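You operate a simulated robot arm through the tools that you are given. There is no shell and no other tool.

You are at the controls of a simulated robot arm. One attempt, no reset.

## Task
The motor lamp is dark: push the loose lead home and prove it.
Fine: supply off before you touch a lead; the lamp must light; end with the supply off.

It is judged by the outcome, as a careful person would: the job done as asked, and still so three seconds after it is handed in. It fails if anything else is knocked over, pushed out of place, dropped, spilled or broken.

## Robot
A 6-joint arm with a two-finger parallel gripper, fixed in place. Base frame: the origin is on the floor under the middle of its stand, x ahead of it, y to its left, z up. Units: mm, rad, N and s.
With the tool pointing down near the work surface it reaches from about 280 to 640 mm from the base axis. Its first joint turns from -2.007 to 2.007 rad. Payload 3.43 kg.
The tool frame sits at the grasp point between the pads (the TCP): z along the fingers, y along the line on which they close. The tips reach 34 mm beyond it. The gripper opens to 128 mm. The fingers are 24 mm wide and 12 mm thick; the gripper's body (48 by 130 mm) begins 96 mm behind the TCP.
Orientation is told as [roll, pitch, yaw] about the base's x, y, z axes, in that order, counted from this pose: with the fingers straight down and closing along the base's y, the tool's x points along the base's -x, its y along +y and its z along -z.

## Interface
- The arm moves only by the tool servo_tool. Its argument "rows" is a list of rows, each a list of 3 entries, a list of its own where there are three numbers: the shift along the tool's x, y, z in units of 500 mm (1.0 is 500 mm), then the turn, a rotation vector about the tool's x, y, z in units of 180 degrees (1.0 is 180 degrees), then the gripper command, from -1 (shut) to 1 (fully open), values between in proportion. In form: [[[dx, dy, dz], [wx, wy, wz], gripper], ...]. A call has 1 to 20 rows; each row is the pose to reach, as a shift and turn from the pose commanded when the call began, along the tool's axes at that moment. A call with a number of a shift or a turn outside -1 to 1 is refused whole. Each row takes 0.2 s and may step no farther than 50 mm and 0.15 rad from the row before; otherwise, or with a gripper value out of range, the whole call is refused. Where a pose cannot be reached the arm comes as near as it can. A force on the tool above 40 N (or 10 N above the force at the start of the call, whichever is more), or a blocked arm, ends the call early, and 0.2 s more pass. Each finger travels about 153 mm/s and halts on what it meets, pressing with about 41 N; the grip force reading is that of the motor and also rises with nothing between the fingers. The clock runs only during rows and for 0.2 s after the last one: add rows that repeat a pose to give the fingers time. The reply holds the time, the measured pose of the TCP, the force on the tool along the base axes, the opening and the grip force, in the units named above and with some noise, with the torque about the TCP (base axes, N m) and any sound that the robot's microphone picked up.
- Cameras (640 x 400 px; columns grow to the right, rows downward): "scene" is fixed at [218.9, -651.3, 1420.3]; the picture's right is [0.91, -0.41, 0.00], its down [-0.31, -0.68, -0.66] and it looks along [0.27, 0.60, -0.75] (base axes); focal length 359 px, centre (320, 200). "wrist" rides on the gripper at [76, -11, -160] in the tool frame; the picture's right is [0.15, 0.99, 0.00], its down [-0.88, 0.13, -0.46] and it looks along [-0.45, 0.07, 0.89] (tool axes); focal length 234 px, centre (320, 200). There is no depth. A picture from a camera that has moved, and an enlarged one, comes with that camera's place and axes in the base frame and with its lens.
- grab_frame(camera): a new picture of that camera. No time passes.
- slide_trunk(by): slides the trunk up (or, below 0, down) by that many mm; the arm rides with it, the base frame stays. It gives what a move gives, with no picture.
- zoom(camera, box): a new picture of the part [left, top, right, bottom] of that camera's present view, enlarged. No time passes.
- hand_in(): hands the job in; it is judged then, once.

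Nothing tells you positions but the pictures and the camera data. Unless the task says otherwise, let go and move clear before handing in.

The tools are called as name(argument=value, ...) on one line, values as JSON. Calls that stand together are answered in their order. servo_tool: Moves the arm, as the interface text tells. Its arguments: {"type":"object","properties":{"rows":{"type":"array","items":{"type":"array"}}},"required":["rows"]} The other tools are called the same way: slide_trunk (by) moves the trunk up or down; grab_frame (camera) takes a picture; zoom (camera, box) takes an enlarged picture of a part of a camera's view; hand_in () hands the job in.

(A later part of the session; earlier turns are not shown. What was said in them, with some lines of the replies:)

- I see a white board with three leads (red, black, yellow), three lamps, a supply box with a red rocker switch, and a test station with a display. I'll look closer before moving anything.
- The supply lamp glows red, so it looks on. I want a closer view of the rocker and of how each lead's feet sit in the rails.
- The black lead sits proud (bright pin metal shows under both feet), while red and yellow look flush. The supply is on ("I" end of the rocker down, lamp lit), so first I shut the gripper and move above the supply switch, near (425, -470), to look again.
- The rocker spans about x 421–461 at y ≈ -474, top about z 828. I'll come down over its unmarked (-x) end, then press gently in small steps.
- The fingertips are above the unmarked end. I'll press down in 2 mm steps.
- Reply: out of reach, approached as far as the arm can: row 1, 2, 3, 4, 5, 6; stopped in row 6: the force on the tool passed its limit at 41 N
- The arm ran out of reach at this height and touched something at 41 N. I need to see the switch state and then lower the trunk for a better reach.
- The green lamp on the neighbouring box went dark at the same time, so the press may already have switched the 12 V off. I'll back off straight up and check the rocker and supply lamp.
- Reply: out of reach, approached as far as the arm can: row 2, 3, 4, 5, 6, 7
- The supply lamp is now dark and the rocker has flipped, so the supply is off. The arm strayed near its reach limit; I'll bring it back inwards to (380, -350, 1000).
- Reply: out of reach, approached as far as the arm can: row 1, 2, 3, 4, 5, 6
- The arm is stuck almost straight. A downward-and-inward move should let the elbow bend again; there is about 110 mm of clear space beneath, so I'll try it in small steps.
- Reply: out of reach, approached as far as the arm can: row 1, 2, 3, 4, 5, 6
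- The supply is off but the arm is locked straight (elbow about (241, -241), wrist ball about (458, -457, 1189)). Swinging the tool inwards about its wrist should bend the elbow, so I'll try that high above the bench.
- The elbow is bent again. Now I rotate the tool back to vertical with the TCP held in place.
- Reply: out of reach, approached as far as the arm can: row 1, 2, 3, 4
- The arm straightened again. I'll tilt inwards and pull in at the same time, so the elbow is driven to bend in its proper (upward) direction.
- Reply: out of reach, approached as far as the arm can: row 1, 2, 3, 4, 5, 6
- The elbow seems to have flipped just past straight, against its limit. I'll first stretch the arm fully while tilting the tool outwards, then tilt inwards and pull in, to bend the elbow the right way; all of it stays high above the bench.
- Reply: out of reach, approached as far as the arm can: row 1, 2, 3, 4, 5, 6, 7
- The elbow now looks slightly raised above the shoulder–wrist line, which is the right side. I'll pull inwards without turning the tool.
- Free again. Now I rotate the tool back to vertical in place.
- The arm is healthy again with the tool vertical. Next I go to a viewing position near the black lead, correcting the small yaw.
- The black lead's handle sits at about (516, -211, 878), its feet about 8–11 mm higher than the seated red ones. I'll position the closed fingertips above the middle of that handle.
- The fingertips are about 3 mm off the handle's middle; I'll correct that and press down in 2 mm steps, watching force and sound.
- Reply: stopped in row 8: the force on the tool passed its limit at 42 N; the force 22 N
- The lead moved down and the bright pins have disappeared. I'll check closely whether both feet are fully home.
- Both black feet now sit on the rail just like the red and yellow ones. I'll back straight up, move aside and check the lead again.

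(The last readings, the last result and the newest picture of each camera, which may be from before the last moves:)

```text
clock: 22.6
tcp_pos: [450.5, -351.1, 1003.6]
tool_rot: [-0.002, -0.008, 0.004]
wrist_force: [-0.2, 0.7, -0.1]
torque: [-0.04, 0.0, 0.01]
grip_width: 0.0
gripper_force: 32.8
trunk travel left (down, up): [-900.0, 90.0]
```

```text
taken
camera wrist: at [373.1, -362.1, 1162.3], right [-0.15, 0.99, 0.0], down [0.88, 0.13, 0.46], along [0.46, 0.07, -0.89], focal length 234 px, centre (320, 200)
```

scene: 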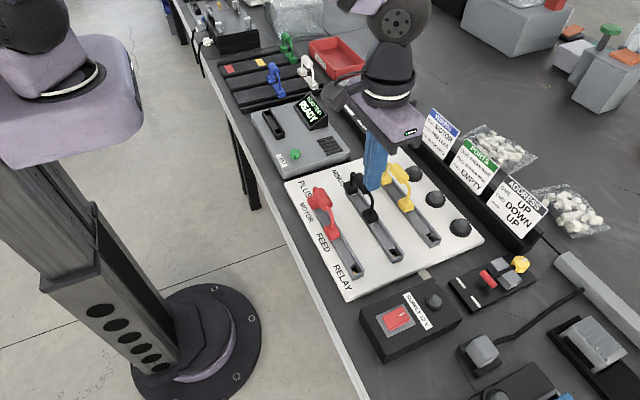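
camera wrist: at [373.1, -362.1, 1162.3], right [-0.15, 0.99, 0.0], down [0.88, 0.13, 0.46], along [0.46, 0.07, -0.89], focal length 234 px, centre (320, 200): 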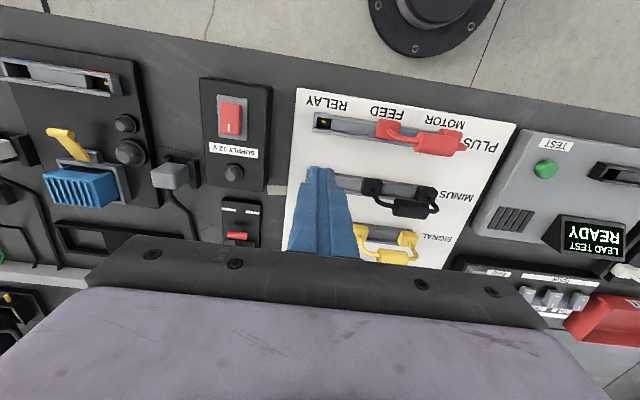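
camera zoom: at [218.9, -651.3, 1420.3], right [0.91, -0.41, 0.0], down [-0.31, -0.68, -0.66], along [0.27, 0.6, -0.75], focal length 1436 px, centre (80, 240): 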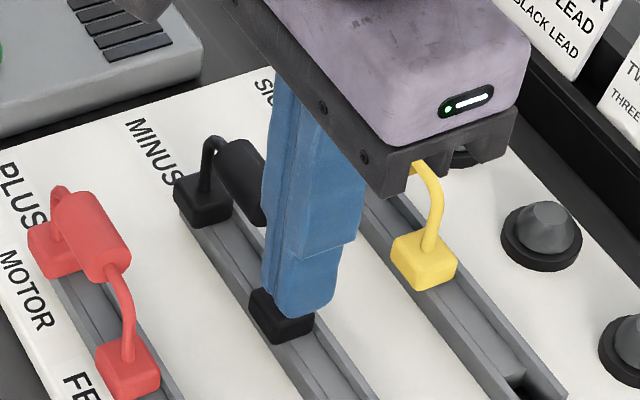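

zoom(camera="wrist", box=[340, 100, 480, 270])

zoom(camera="wrist", box=[180, 80, 280, 142])

zoom(camera="scene", box=[330, 165, 380, 197])

```text
2.35 times, centred on (410, 185) of wrist
camera zoom: at [373.1, -362.1, 1162.3], right [-0.15, 0.99, 0.0], down [0.88, 0.13, 0.46], along [0.46, 0.07, -0.89], focal length 551 px, centre (108, 235)
```

zoom: 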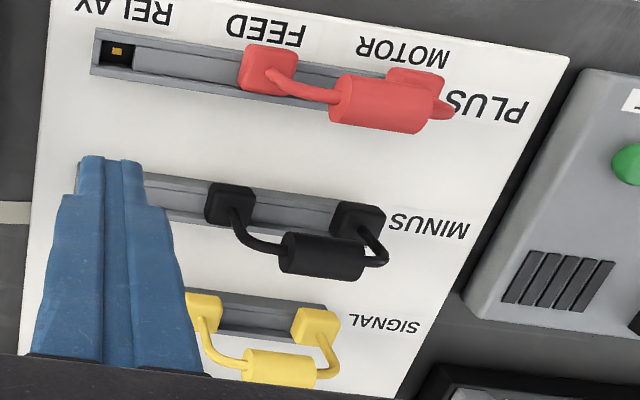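

```text
6.40 times, centred on (230, 111) of wrist
camera zoom: at [373.1, -362.1, 1162.3], right [-0.15, 0.99, 0.0], down [0.88, 0.13, 0.46], along [0.46, 0.07, -0.89], focal length 1499 px, centre (896, 770)
```

zoom: 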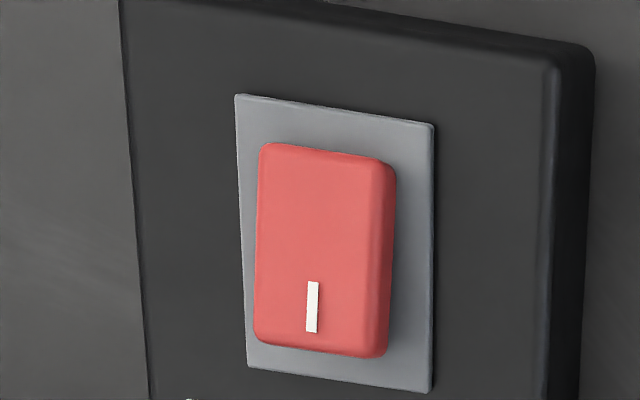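

```text
12.50 times, centred on (355, 181) of scene
camera zoom: at [218.9, -651.3, 1420.3], right [0.91, -0.41, 0.0], down [-0.31, -0.68, -0.66], along [0.27, 0.6, -0.75], focal length 4488 px, centre (-118, 438)
```

zoom: 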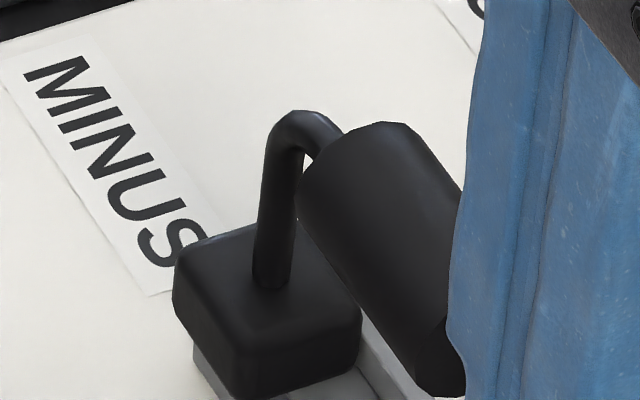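

The black lead is flush. Now I'll turn the supply on: I approach the marked "I" end at about (455, -474) with the tool tilted 0.3 rad outwards, so the elbow stays well bent.

servo_tool(rows=[[[0, -0.05, 0], [0, -0.032, 0], -1], [[-0.003, -0.1, 0], [0, -0.064, 0], -1], [[-0.006, -0.15, 0.01], [0, -0.0955, 0], -1], [[-0.009, -0.2, 0.03], [0, -0.0955, 0], -1], [[-0.009, -0.246, 0.07], [0, -0.0955, 0], -1], [[-0.009, -0.246, 0.12], [0, -0.0955, 0], -1], [[-0.009, -0.246, 0.147], [0, -0.0955, 0], -1], [[-0.009, -0.246, 0.147], [0, -0.0955, 0], -1]])

grab_frame(camera="wrist")

zoom(camera="scene", box=[340, 240, 480, 350])

```text
clock: 24.4
tcp_pos: [454.4, -473.6, 931.8]
tool_rot: [-0.002, -0.311, 0.003]
wrist_force: [0.6, 0.1, -0.1]
torque: [0.0, 0.0, -0.02]
grip_width: 0.0
gripper_force: 32.5
trunk travel left (down, up): [-900.0, 90.0]
```

```text
taken
camera wrist: at [333.5, -483.6, 1061.5], right [-0.14, 0.99, -0.05], down [0.7, 0.13, 0.7], along [0.7, 0.07, -0.71], focal length 234 px, centre (320, 200)
```

wrist: 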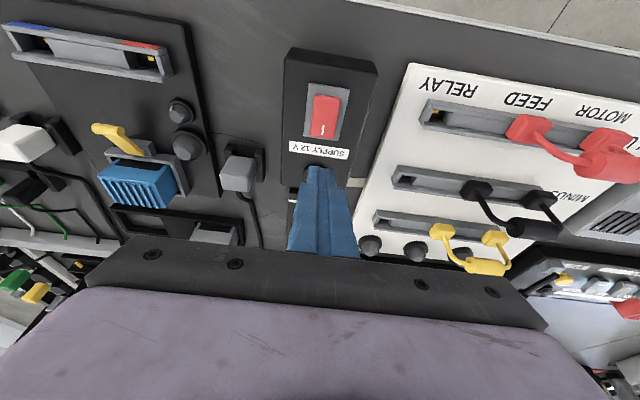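

```text
3.64 times, centred on (410, 295) of scene
camera zoom: at [218.9, -651.3, 1420.3], right [0.91, -0.41, 0.0], down [-0.31, -0.68, -0.66], along [0.27, 0.6, -0.75], focal length 1306 px, centre (-7, -146)
```

zoom: 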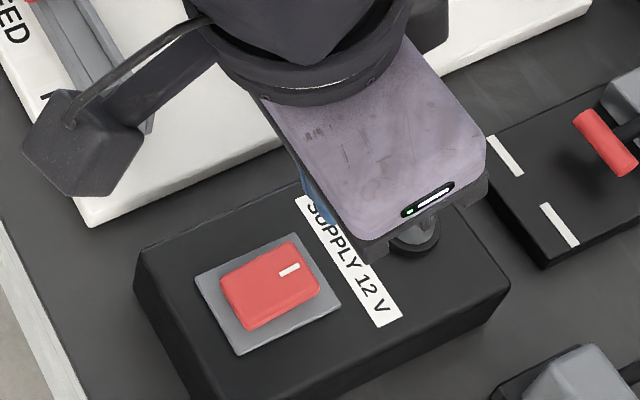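

The tip's lower edge sits over the "I" end of the rocker. Now I press straight down in 3 mm steps.

servo_tool(rows=[[[0.0153, 0, 0.0476], [0, 0, 0], -1], [[0.0257, 0, 0.08], [0, 0, 0], -1], [[0.0294, 0, 0.0914], [0, 0, 0], -1], [[0.0312, 0, 0.0971], [0, 0, 0], -1], [[0.033, 0, 0.1028], [0, 0, 0], -1], [[0.0349, 0, 0.1085], [0, 0, 0], -1], [[0.0367, 0, 0.1142], [0, 0, 0], -1], [[0.0386, 0, 0.12], [0, 0, 0], -1], [[0.0404, 0, 0.1257], [0, 0, 0], -1], [[0.0422, 0, 0.1314], [0, 0, 0], -1]])

grab_frame(camera="scene")

grab_frame(camera="wrist")

```text
clock: 26.7
tcp_pos: [458.4, -478.1, 872.6]
tool_rot: [-0.017, -0.322, 0.008]
wrist_force: [-3.1, 3.5, 14.1]
torque: [0.19, 0.09, 0.02]
grip_width: 0.1
gripper_force: 32.8
trunk travel left (down, up): [-900.0, 90.0]
stopped in row 10: the force on the tool passed its limit at 41 N (the readings are from after the stop); the commanded pose is now the measured one
```

```text
taken
```

scene: 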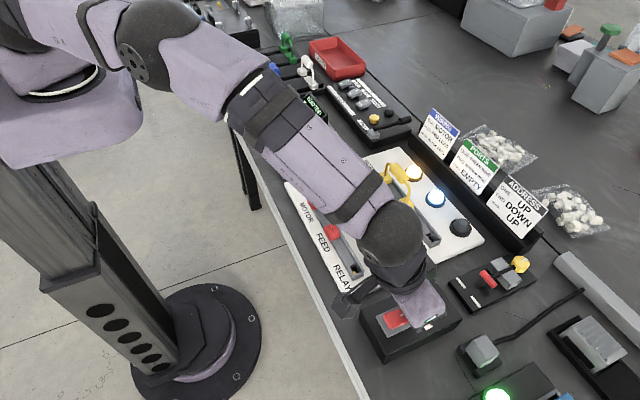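

```text
taken
camera wrist: at [336.3, -486.8, 1000.9], right [-0.14, 0.99, -0.06], down [0.69, 0.14, 0.71], along [0.71, 0.06, -0.7], focal length 234 px, centre (320, 200)
```

wrist: 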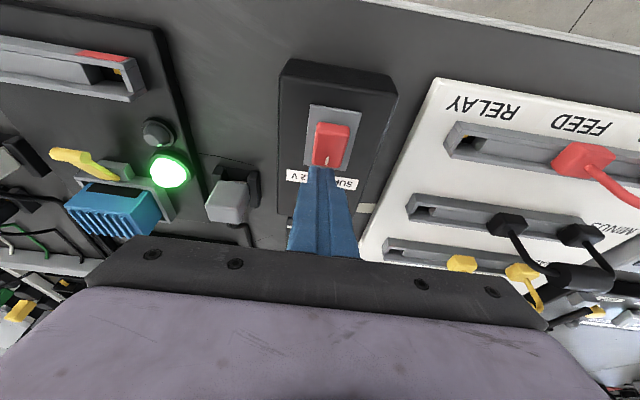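

The supply is on, and the motor lamp position seems to glow. I'll back up and confirm it clearly.

servo_tool(rows=[[[-0.0122, 0, -0.038], [0, 0, 0], -1], [[-0.0306, 0, -0.0952], [0, 0, 0], -1], [[-0.0306, 0, -0.0952], [0, 0, 0], -1]])

zoom(camera="scene", box=[370, 140, 490, 250])

grab_frame(camera="scene")

zoom(camera="scene", box=[360, 280, 460, 342])

```text
clock: 27.5
tcp_pos: [457.7, -476.3, 919.5]
tool_rot: [-0.011, -0.315, 0.007]
wrist_force: [0.6, -0.4, -0.2]
torque: [0.02, 0.0, -0.01]
grip_width: 0.1
gripper_force: 33.3
trunk travel left (down, up): [-900.0, 90.0]
```

```text
3.64 times, centred on (430, 195) of scene
camera zoom: at [218.9, -651.3, 1420.3], right [0.91, -0.41, 0.0], down [-0.31, -0.68, -0.66], along [0.27, 0.6, -0.75], focal length 1306 px, centre (-80, 218)
```

zoom: 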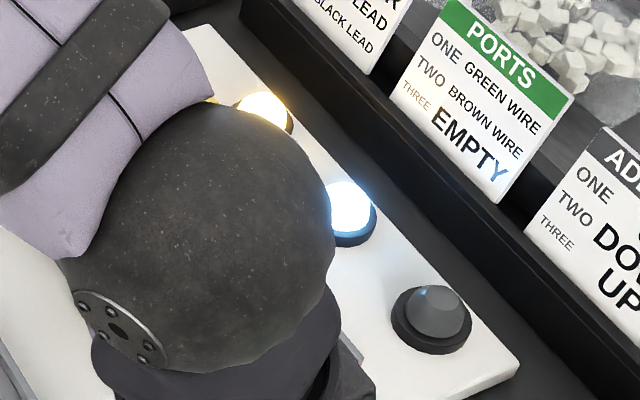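

```text
taken
```

scene: 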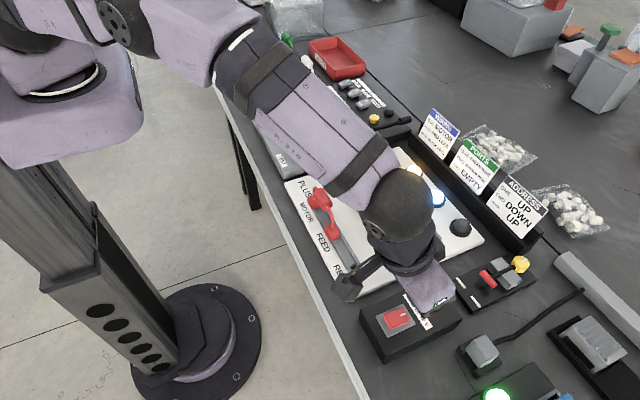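

```text
6.40 times, centred on (410, 311) of scene
camera zoom: at [218.9, -651.3, 1420.3], right [0.91, -0.41, 0.0], down [-0.31, -0.68, -0.66], along [0.27, 0.6, -0.75], focal length 2298 px, centre (-256, -510)
```

zoom: 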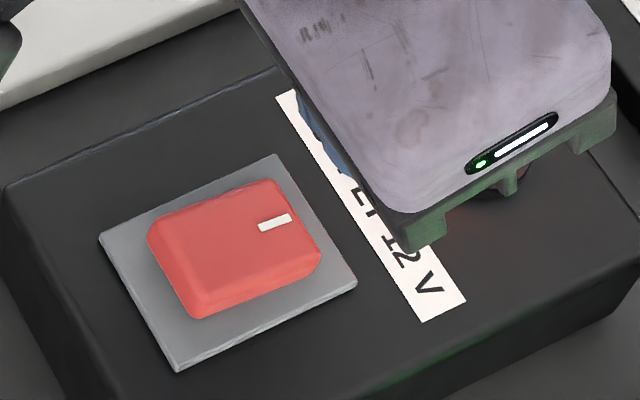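

Proof obtained: with the supply on, the motor lamp glows yellow alongside the feed lamp. Now I move 30 mm back over the unmarked end and press it to switch the supply off.

servo_tool(rows=[[[0.028, 0.002, -0.0093], [0, 0, 0], -1], [[0.057, 0.004, -0.0186], [0, 0, 0], -1], [[0.0682, 0.004, 0.0156], [0, 0, 0], -1], [[0.078, 0.004, 0.046], [0, 0, 0], -1], [[0.0812, 0.004, 0.0556], [0, 0, 0], -1], [[0.083, 0.004, 0.0613], [0, 0, 0], -1], [[0.0849, 0.004, 0.067], [0, 0, 0], -1], [[0.0868, 0.004, 0.0727], [0, 0, 0], -1], [[0.0886, 0.004, 0.0784], [0, 0, 0], -1], [[0.0905, 0.004, 0.0841], [0, 0, 0], -1], [[0.0923, 0.004, 0.0898], [0, 0, 0], -1], [[0.0942, 0.004, 0.0955], [0, 0, 0], -1]])

grab_frame(camera="scene")

grab_frame(camera="wrist")

```text
clock: 29.9
tcp_pos: [426.6, -474.6, 874.0]
tool_rot: [-0.018, -0.327, 0.009]
wrist_force: [-11.0, 11.2, 21.8]
torque: [0.45, 0.37, 0.08]
grip_width: 0.1
gripper_force: 33.5
trunk travel left (down, up): [-900.0, 90.0]
stopped in row 11: the force on the tool passed its limit at 42 N (the readings are from after the stop); the commanded pose is now the measured one
```

```text
taken
```

scene: 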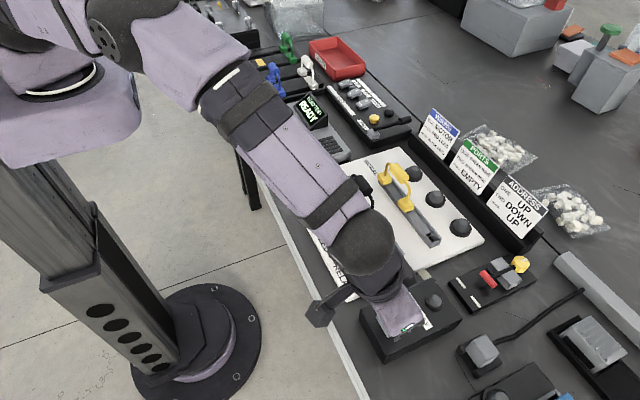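

```text
taken
camera wrist: at [304.4, -484.0, 1001.1], right [-0.14, 0.99, -0.07], down [0.69, 0.14, 0.71], along [0.71, 0.06, -0.7], focal length 234 px, centre (320, 200)
```

wrist: 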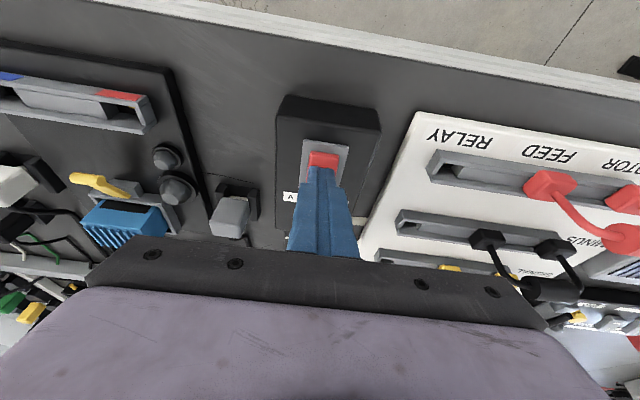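

All lamps are dark: the supply is off again. I'll retreat straight up and inwards, then do a final check.

servo_tool(rows=[[[-0.0128, 0, -0.0379], [0, 0, 0], -1], [[-0.0385, 0, -0.1136], [0, 0, 0], -1], [[-0.0642, 0, -0.1894], [0, 0, 0], -1], [[-0.077, 0, -0.2273], [0, 0, 0], -1], [[-0.04, 0.08, -0.24], [0, 0, 0], -1], [[-0.0, 0.16, -0.255], [0, 0.03, 0], -1], [[0.0, 0.24, -0.255], [0, 0.06, 0], -1], [[0.0, 0.3, -0.255], [0, 0.1, 0], -1], [[0.0, 0.3, -0.255], [0, 0.1, 0], -1]])

grab_frame(camera="scene")

grab_frame(camera="wrist")

zoom(camera="scene", box=[360, 280, 460, 342])

```text
clock: 31.9
tcp_pos: [389.1, -325.6, 989.1]
tool_rot: [-0.021, -0.009, 0.003]
wrist_force: [1.2, -0.4, -0.3]
torque: [0.03, 0.02, 0.03]
grip_width: 0.0
gripper_force: 33.2
trunk travel left (down, up): [-900.0, 90.0]
```

```text
taken
```

scene: 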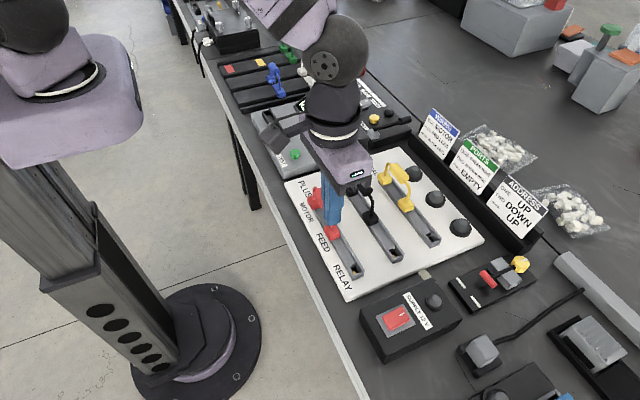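

```text
taken
camera wrist: at [311.5, -332.7, 1147.3], right [-0.15, 0.99, -0.02], down [0.88, 0.14, 0.46], along [0.46, 0.05, -0.89], focal length 234 px, centre (320, 200)
```

wrist: 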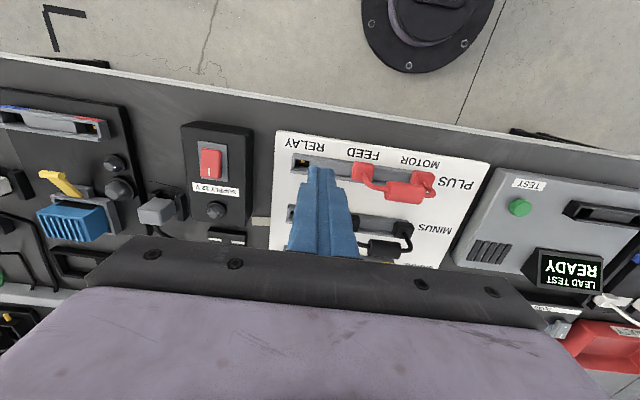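

```text
6.40 times, centred on (410, 311) of scene
camera zoom: at [218.9, -651.3, 1420.3], right [0.91, -0.41, 0.0], down [-0.31, -0.68, -0.66], along [0.27, 0.6, -0.75], focal length 2298 px, centre (-256, -510)
```

zoom: 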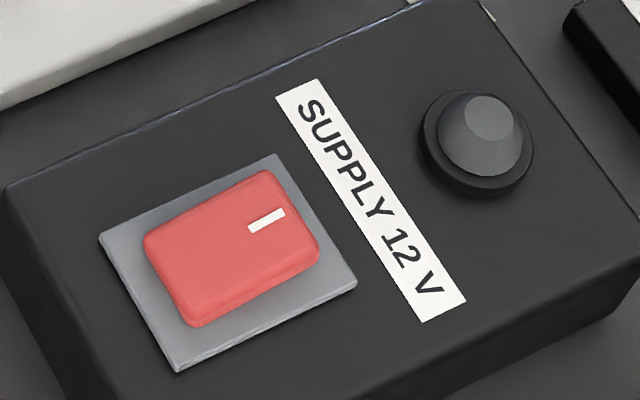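

The supply is off and nothing looks disturbed. I'll raise the arm well clear and take one last look at the board.

servo_tool(rows=[[[0.03, 0.04, -0.08], [0, 0, 0], -1], [[0.06, 0.08, -0.16], [0, 0, 0], -1], [[0.08, 0.14, -0.22], [0, 0, 0], -1], [[0.08, 0.2, -0.26], [0, 0, 0], -1], [[0.08, 0.2, -0.26], [0, 0, 0], -1]])

grab_frame(camera="scene")

zoom(camera="scene", box=[280, 140, 480, 300])

grab_frame(camera="wrist")

```text
clock: 33.1
tcp_pos: [348.8, -222.0, 1114.9]
tool_rot: [-0.017, -0.008, 0.001]
wrist_force: [0.9, 0.5, 1.0]
torque: [0.0, -0.02, -0.01]
grip_width: 0.1
gripper_force: 32.6
trunk travel left (down, up): [-900.0, 90.0]
```

```text
taken
```

scene: 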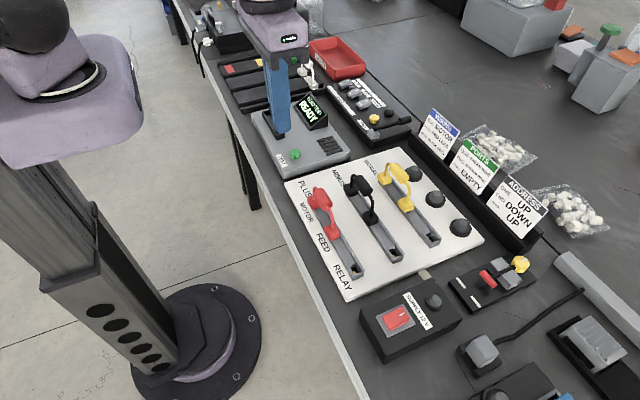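

```text
2.50 times, centred on (380, 220) of scene
camera zoom: at [218.9, -651.3, 1420.3], right [0.91, -0.41, 0.0], down [-0.31, -0.68, -0.66], along [0.27, 0.6, -0.75], focal length 898 px, centre (170, 150)
```

zoom: 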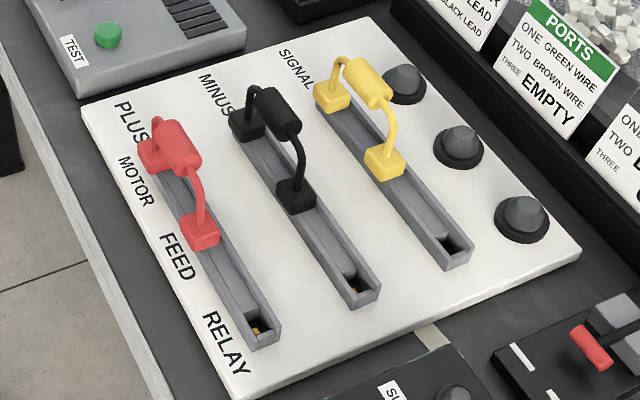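

```text
taken
camera wrist: at [272.5, -230.9, 1274.3], right [-0.15, 0.99, -0.02], down [0.88, 0.14, 0.46], along [0.46, 0.05, -0.89], focal length 234 px, centre (320, 200)
```

wrist: 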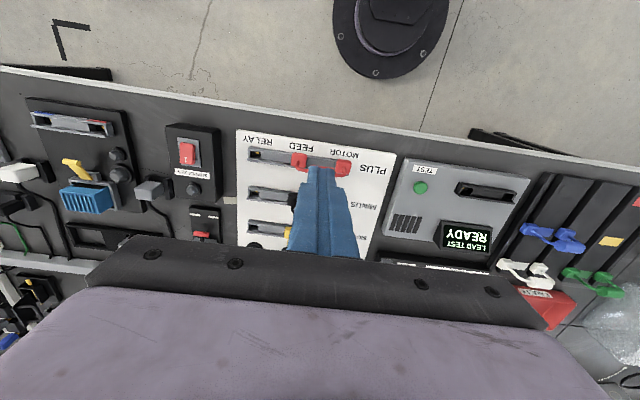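

The black lead sits flush in its rail, the motor lamp lit during the test, and the supply is off with every lamp dark. Everything else is where it was and the arm is clear, so I hand in.

hand_in()

```text
The job is handed in.
```

The black (MINUS) lead was the loose one. It is now pushed home, and the motor lamp lights.

- **Supply off first:** I switched the supply off at the rocker before touching any lead. Its red lamp went dark.
- **Lead pushed home:** The black lead had been sitting about 8–11 mm proud, with bright pin metal showing under both feet. I pressed down on its handle until both feet sat flush on the rail, like the red and yellow ones.
- **Proof:** With the supply back on, the motor lamp glowed yellow alongside the feed lamp.
- **Supply off at the end:** I switched it off again, and every lamp on the board and the supply is dark.

After the first switch press the arm locked straight at the edge of its reach, and I freed it well above the bench. In the last pictures the lead is still flush, nothing else looks out of place, and the arm is clear.
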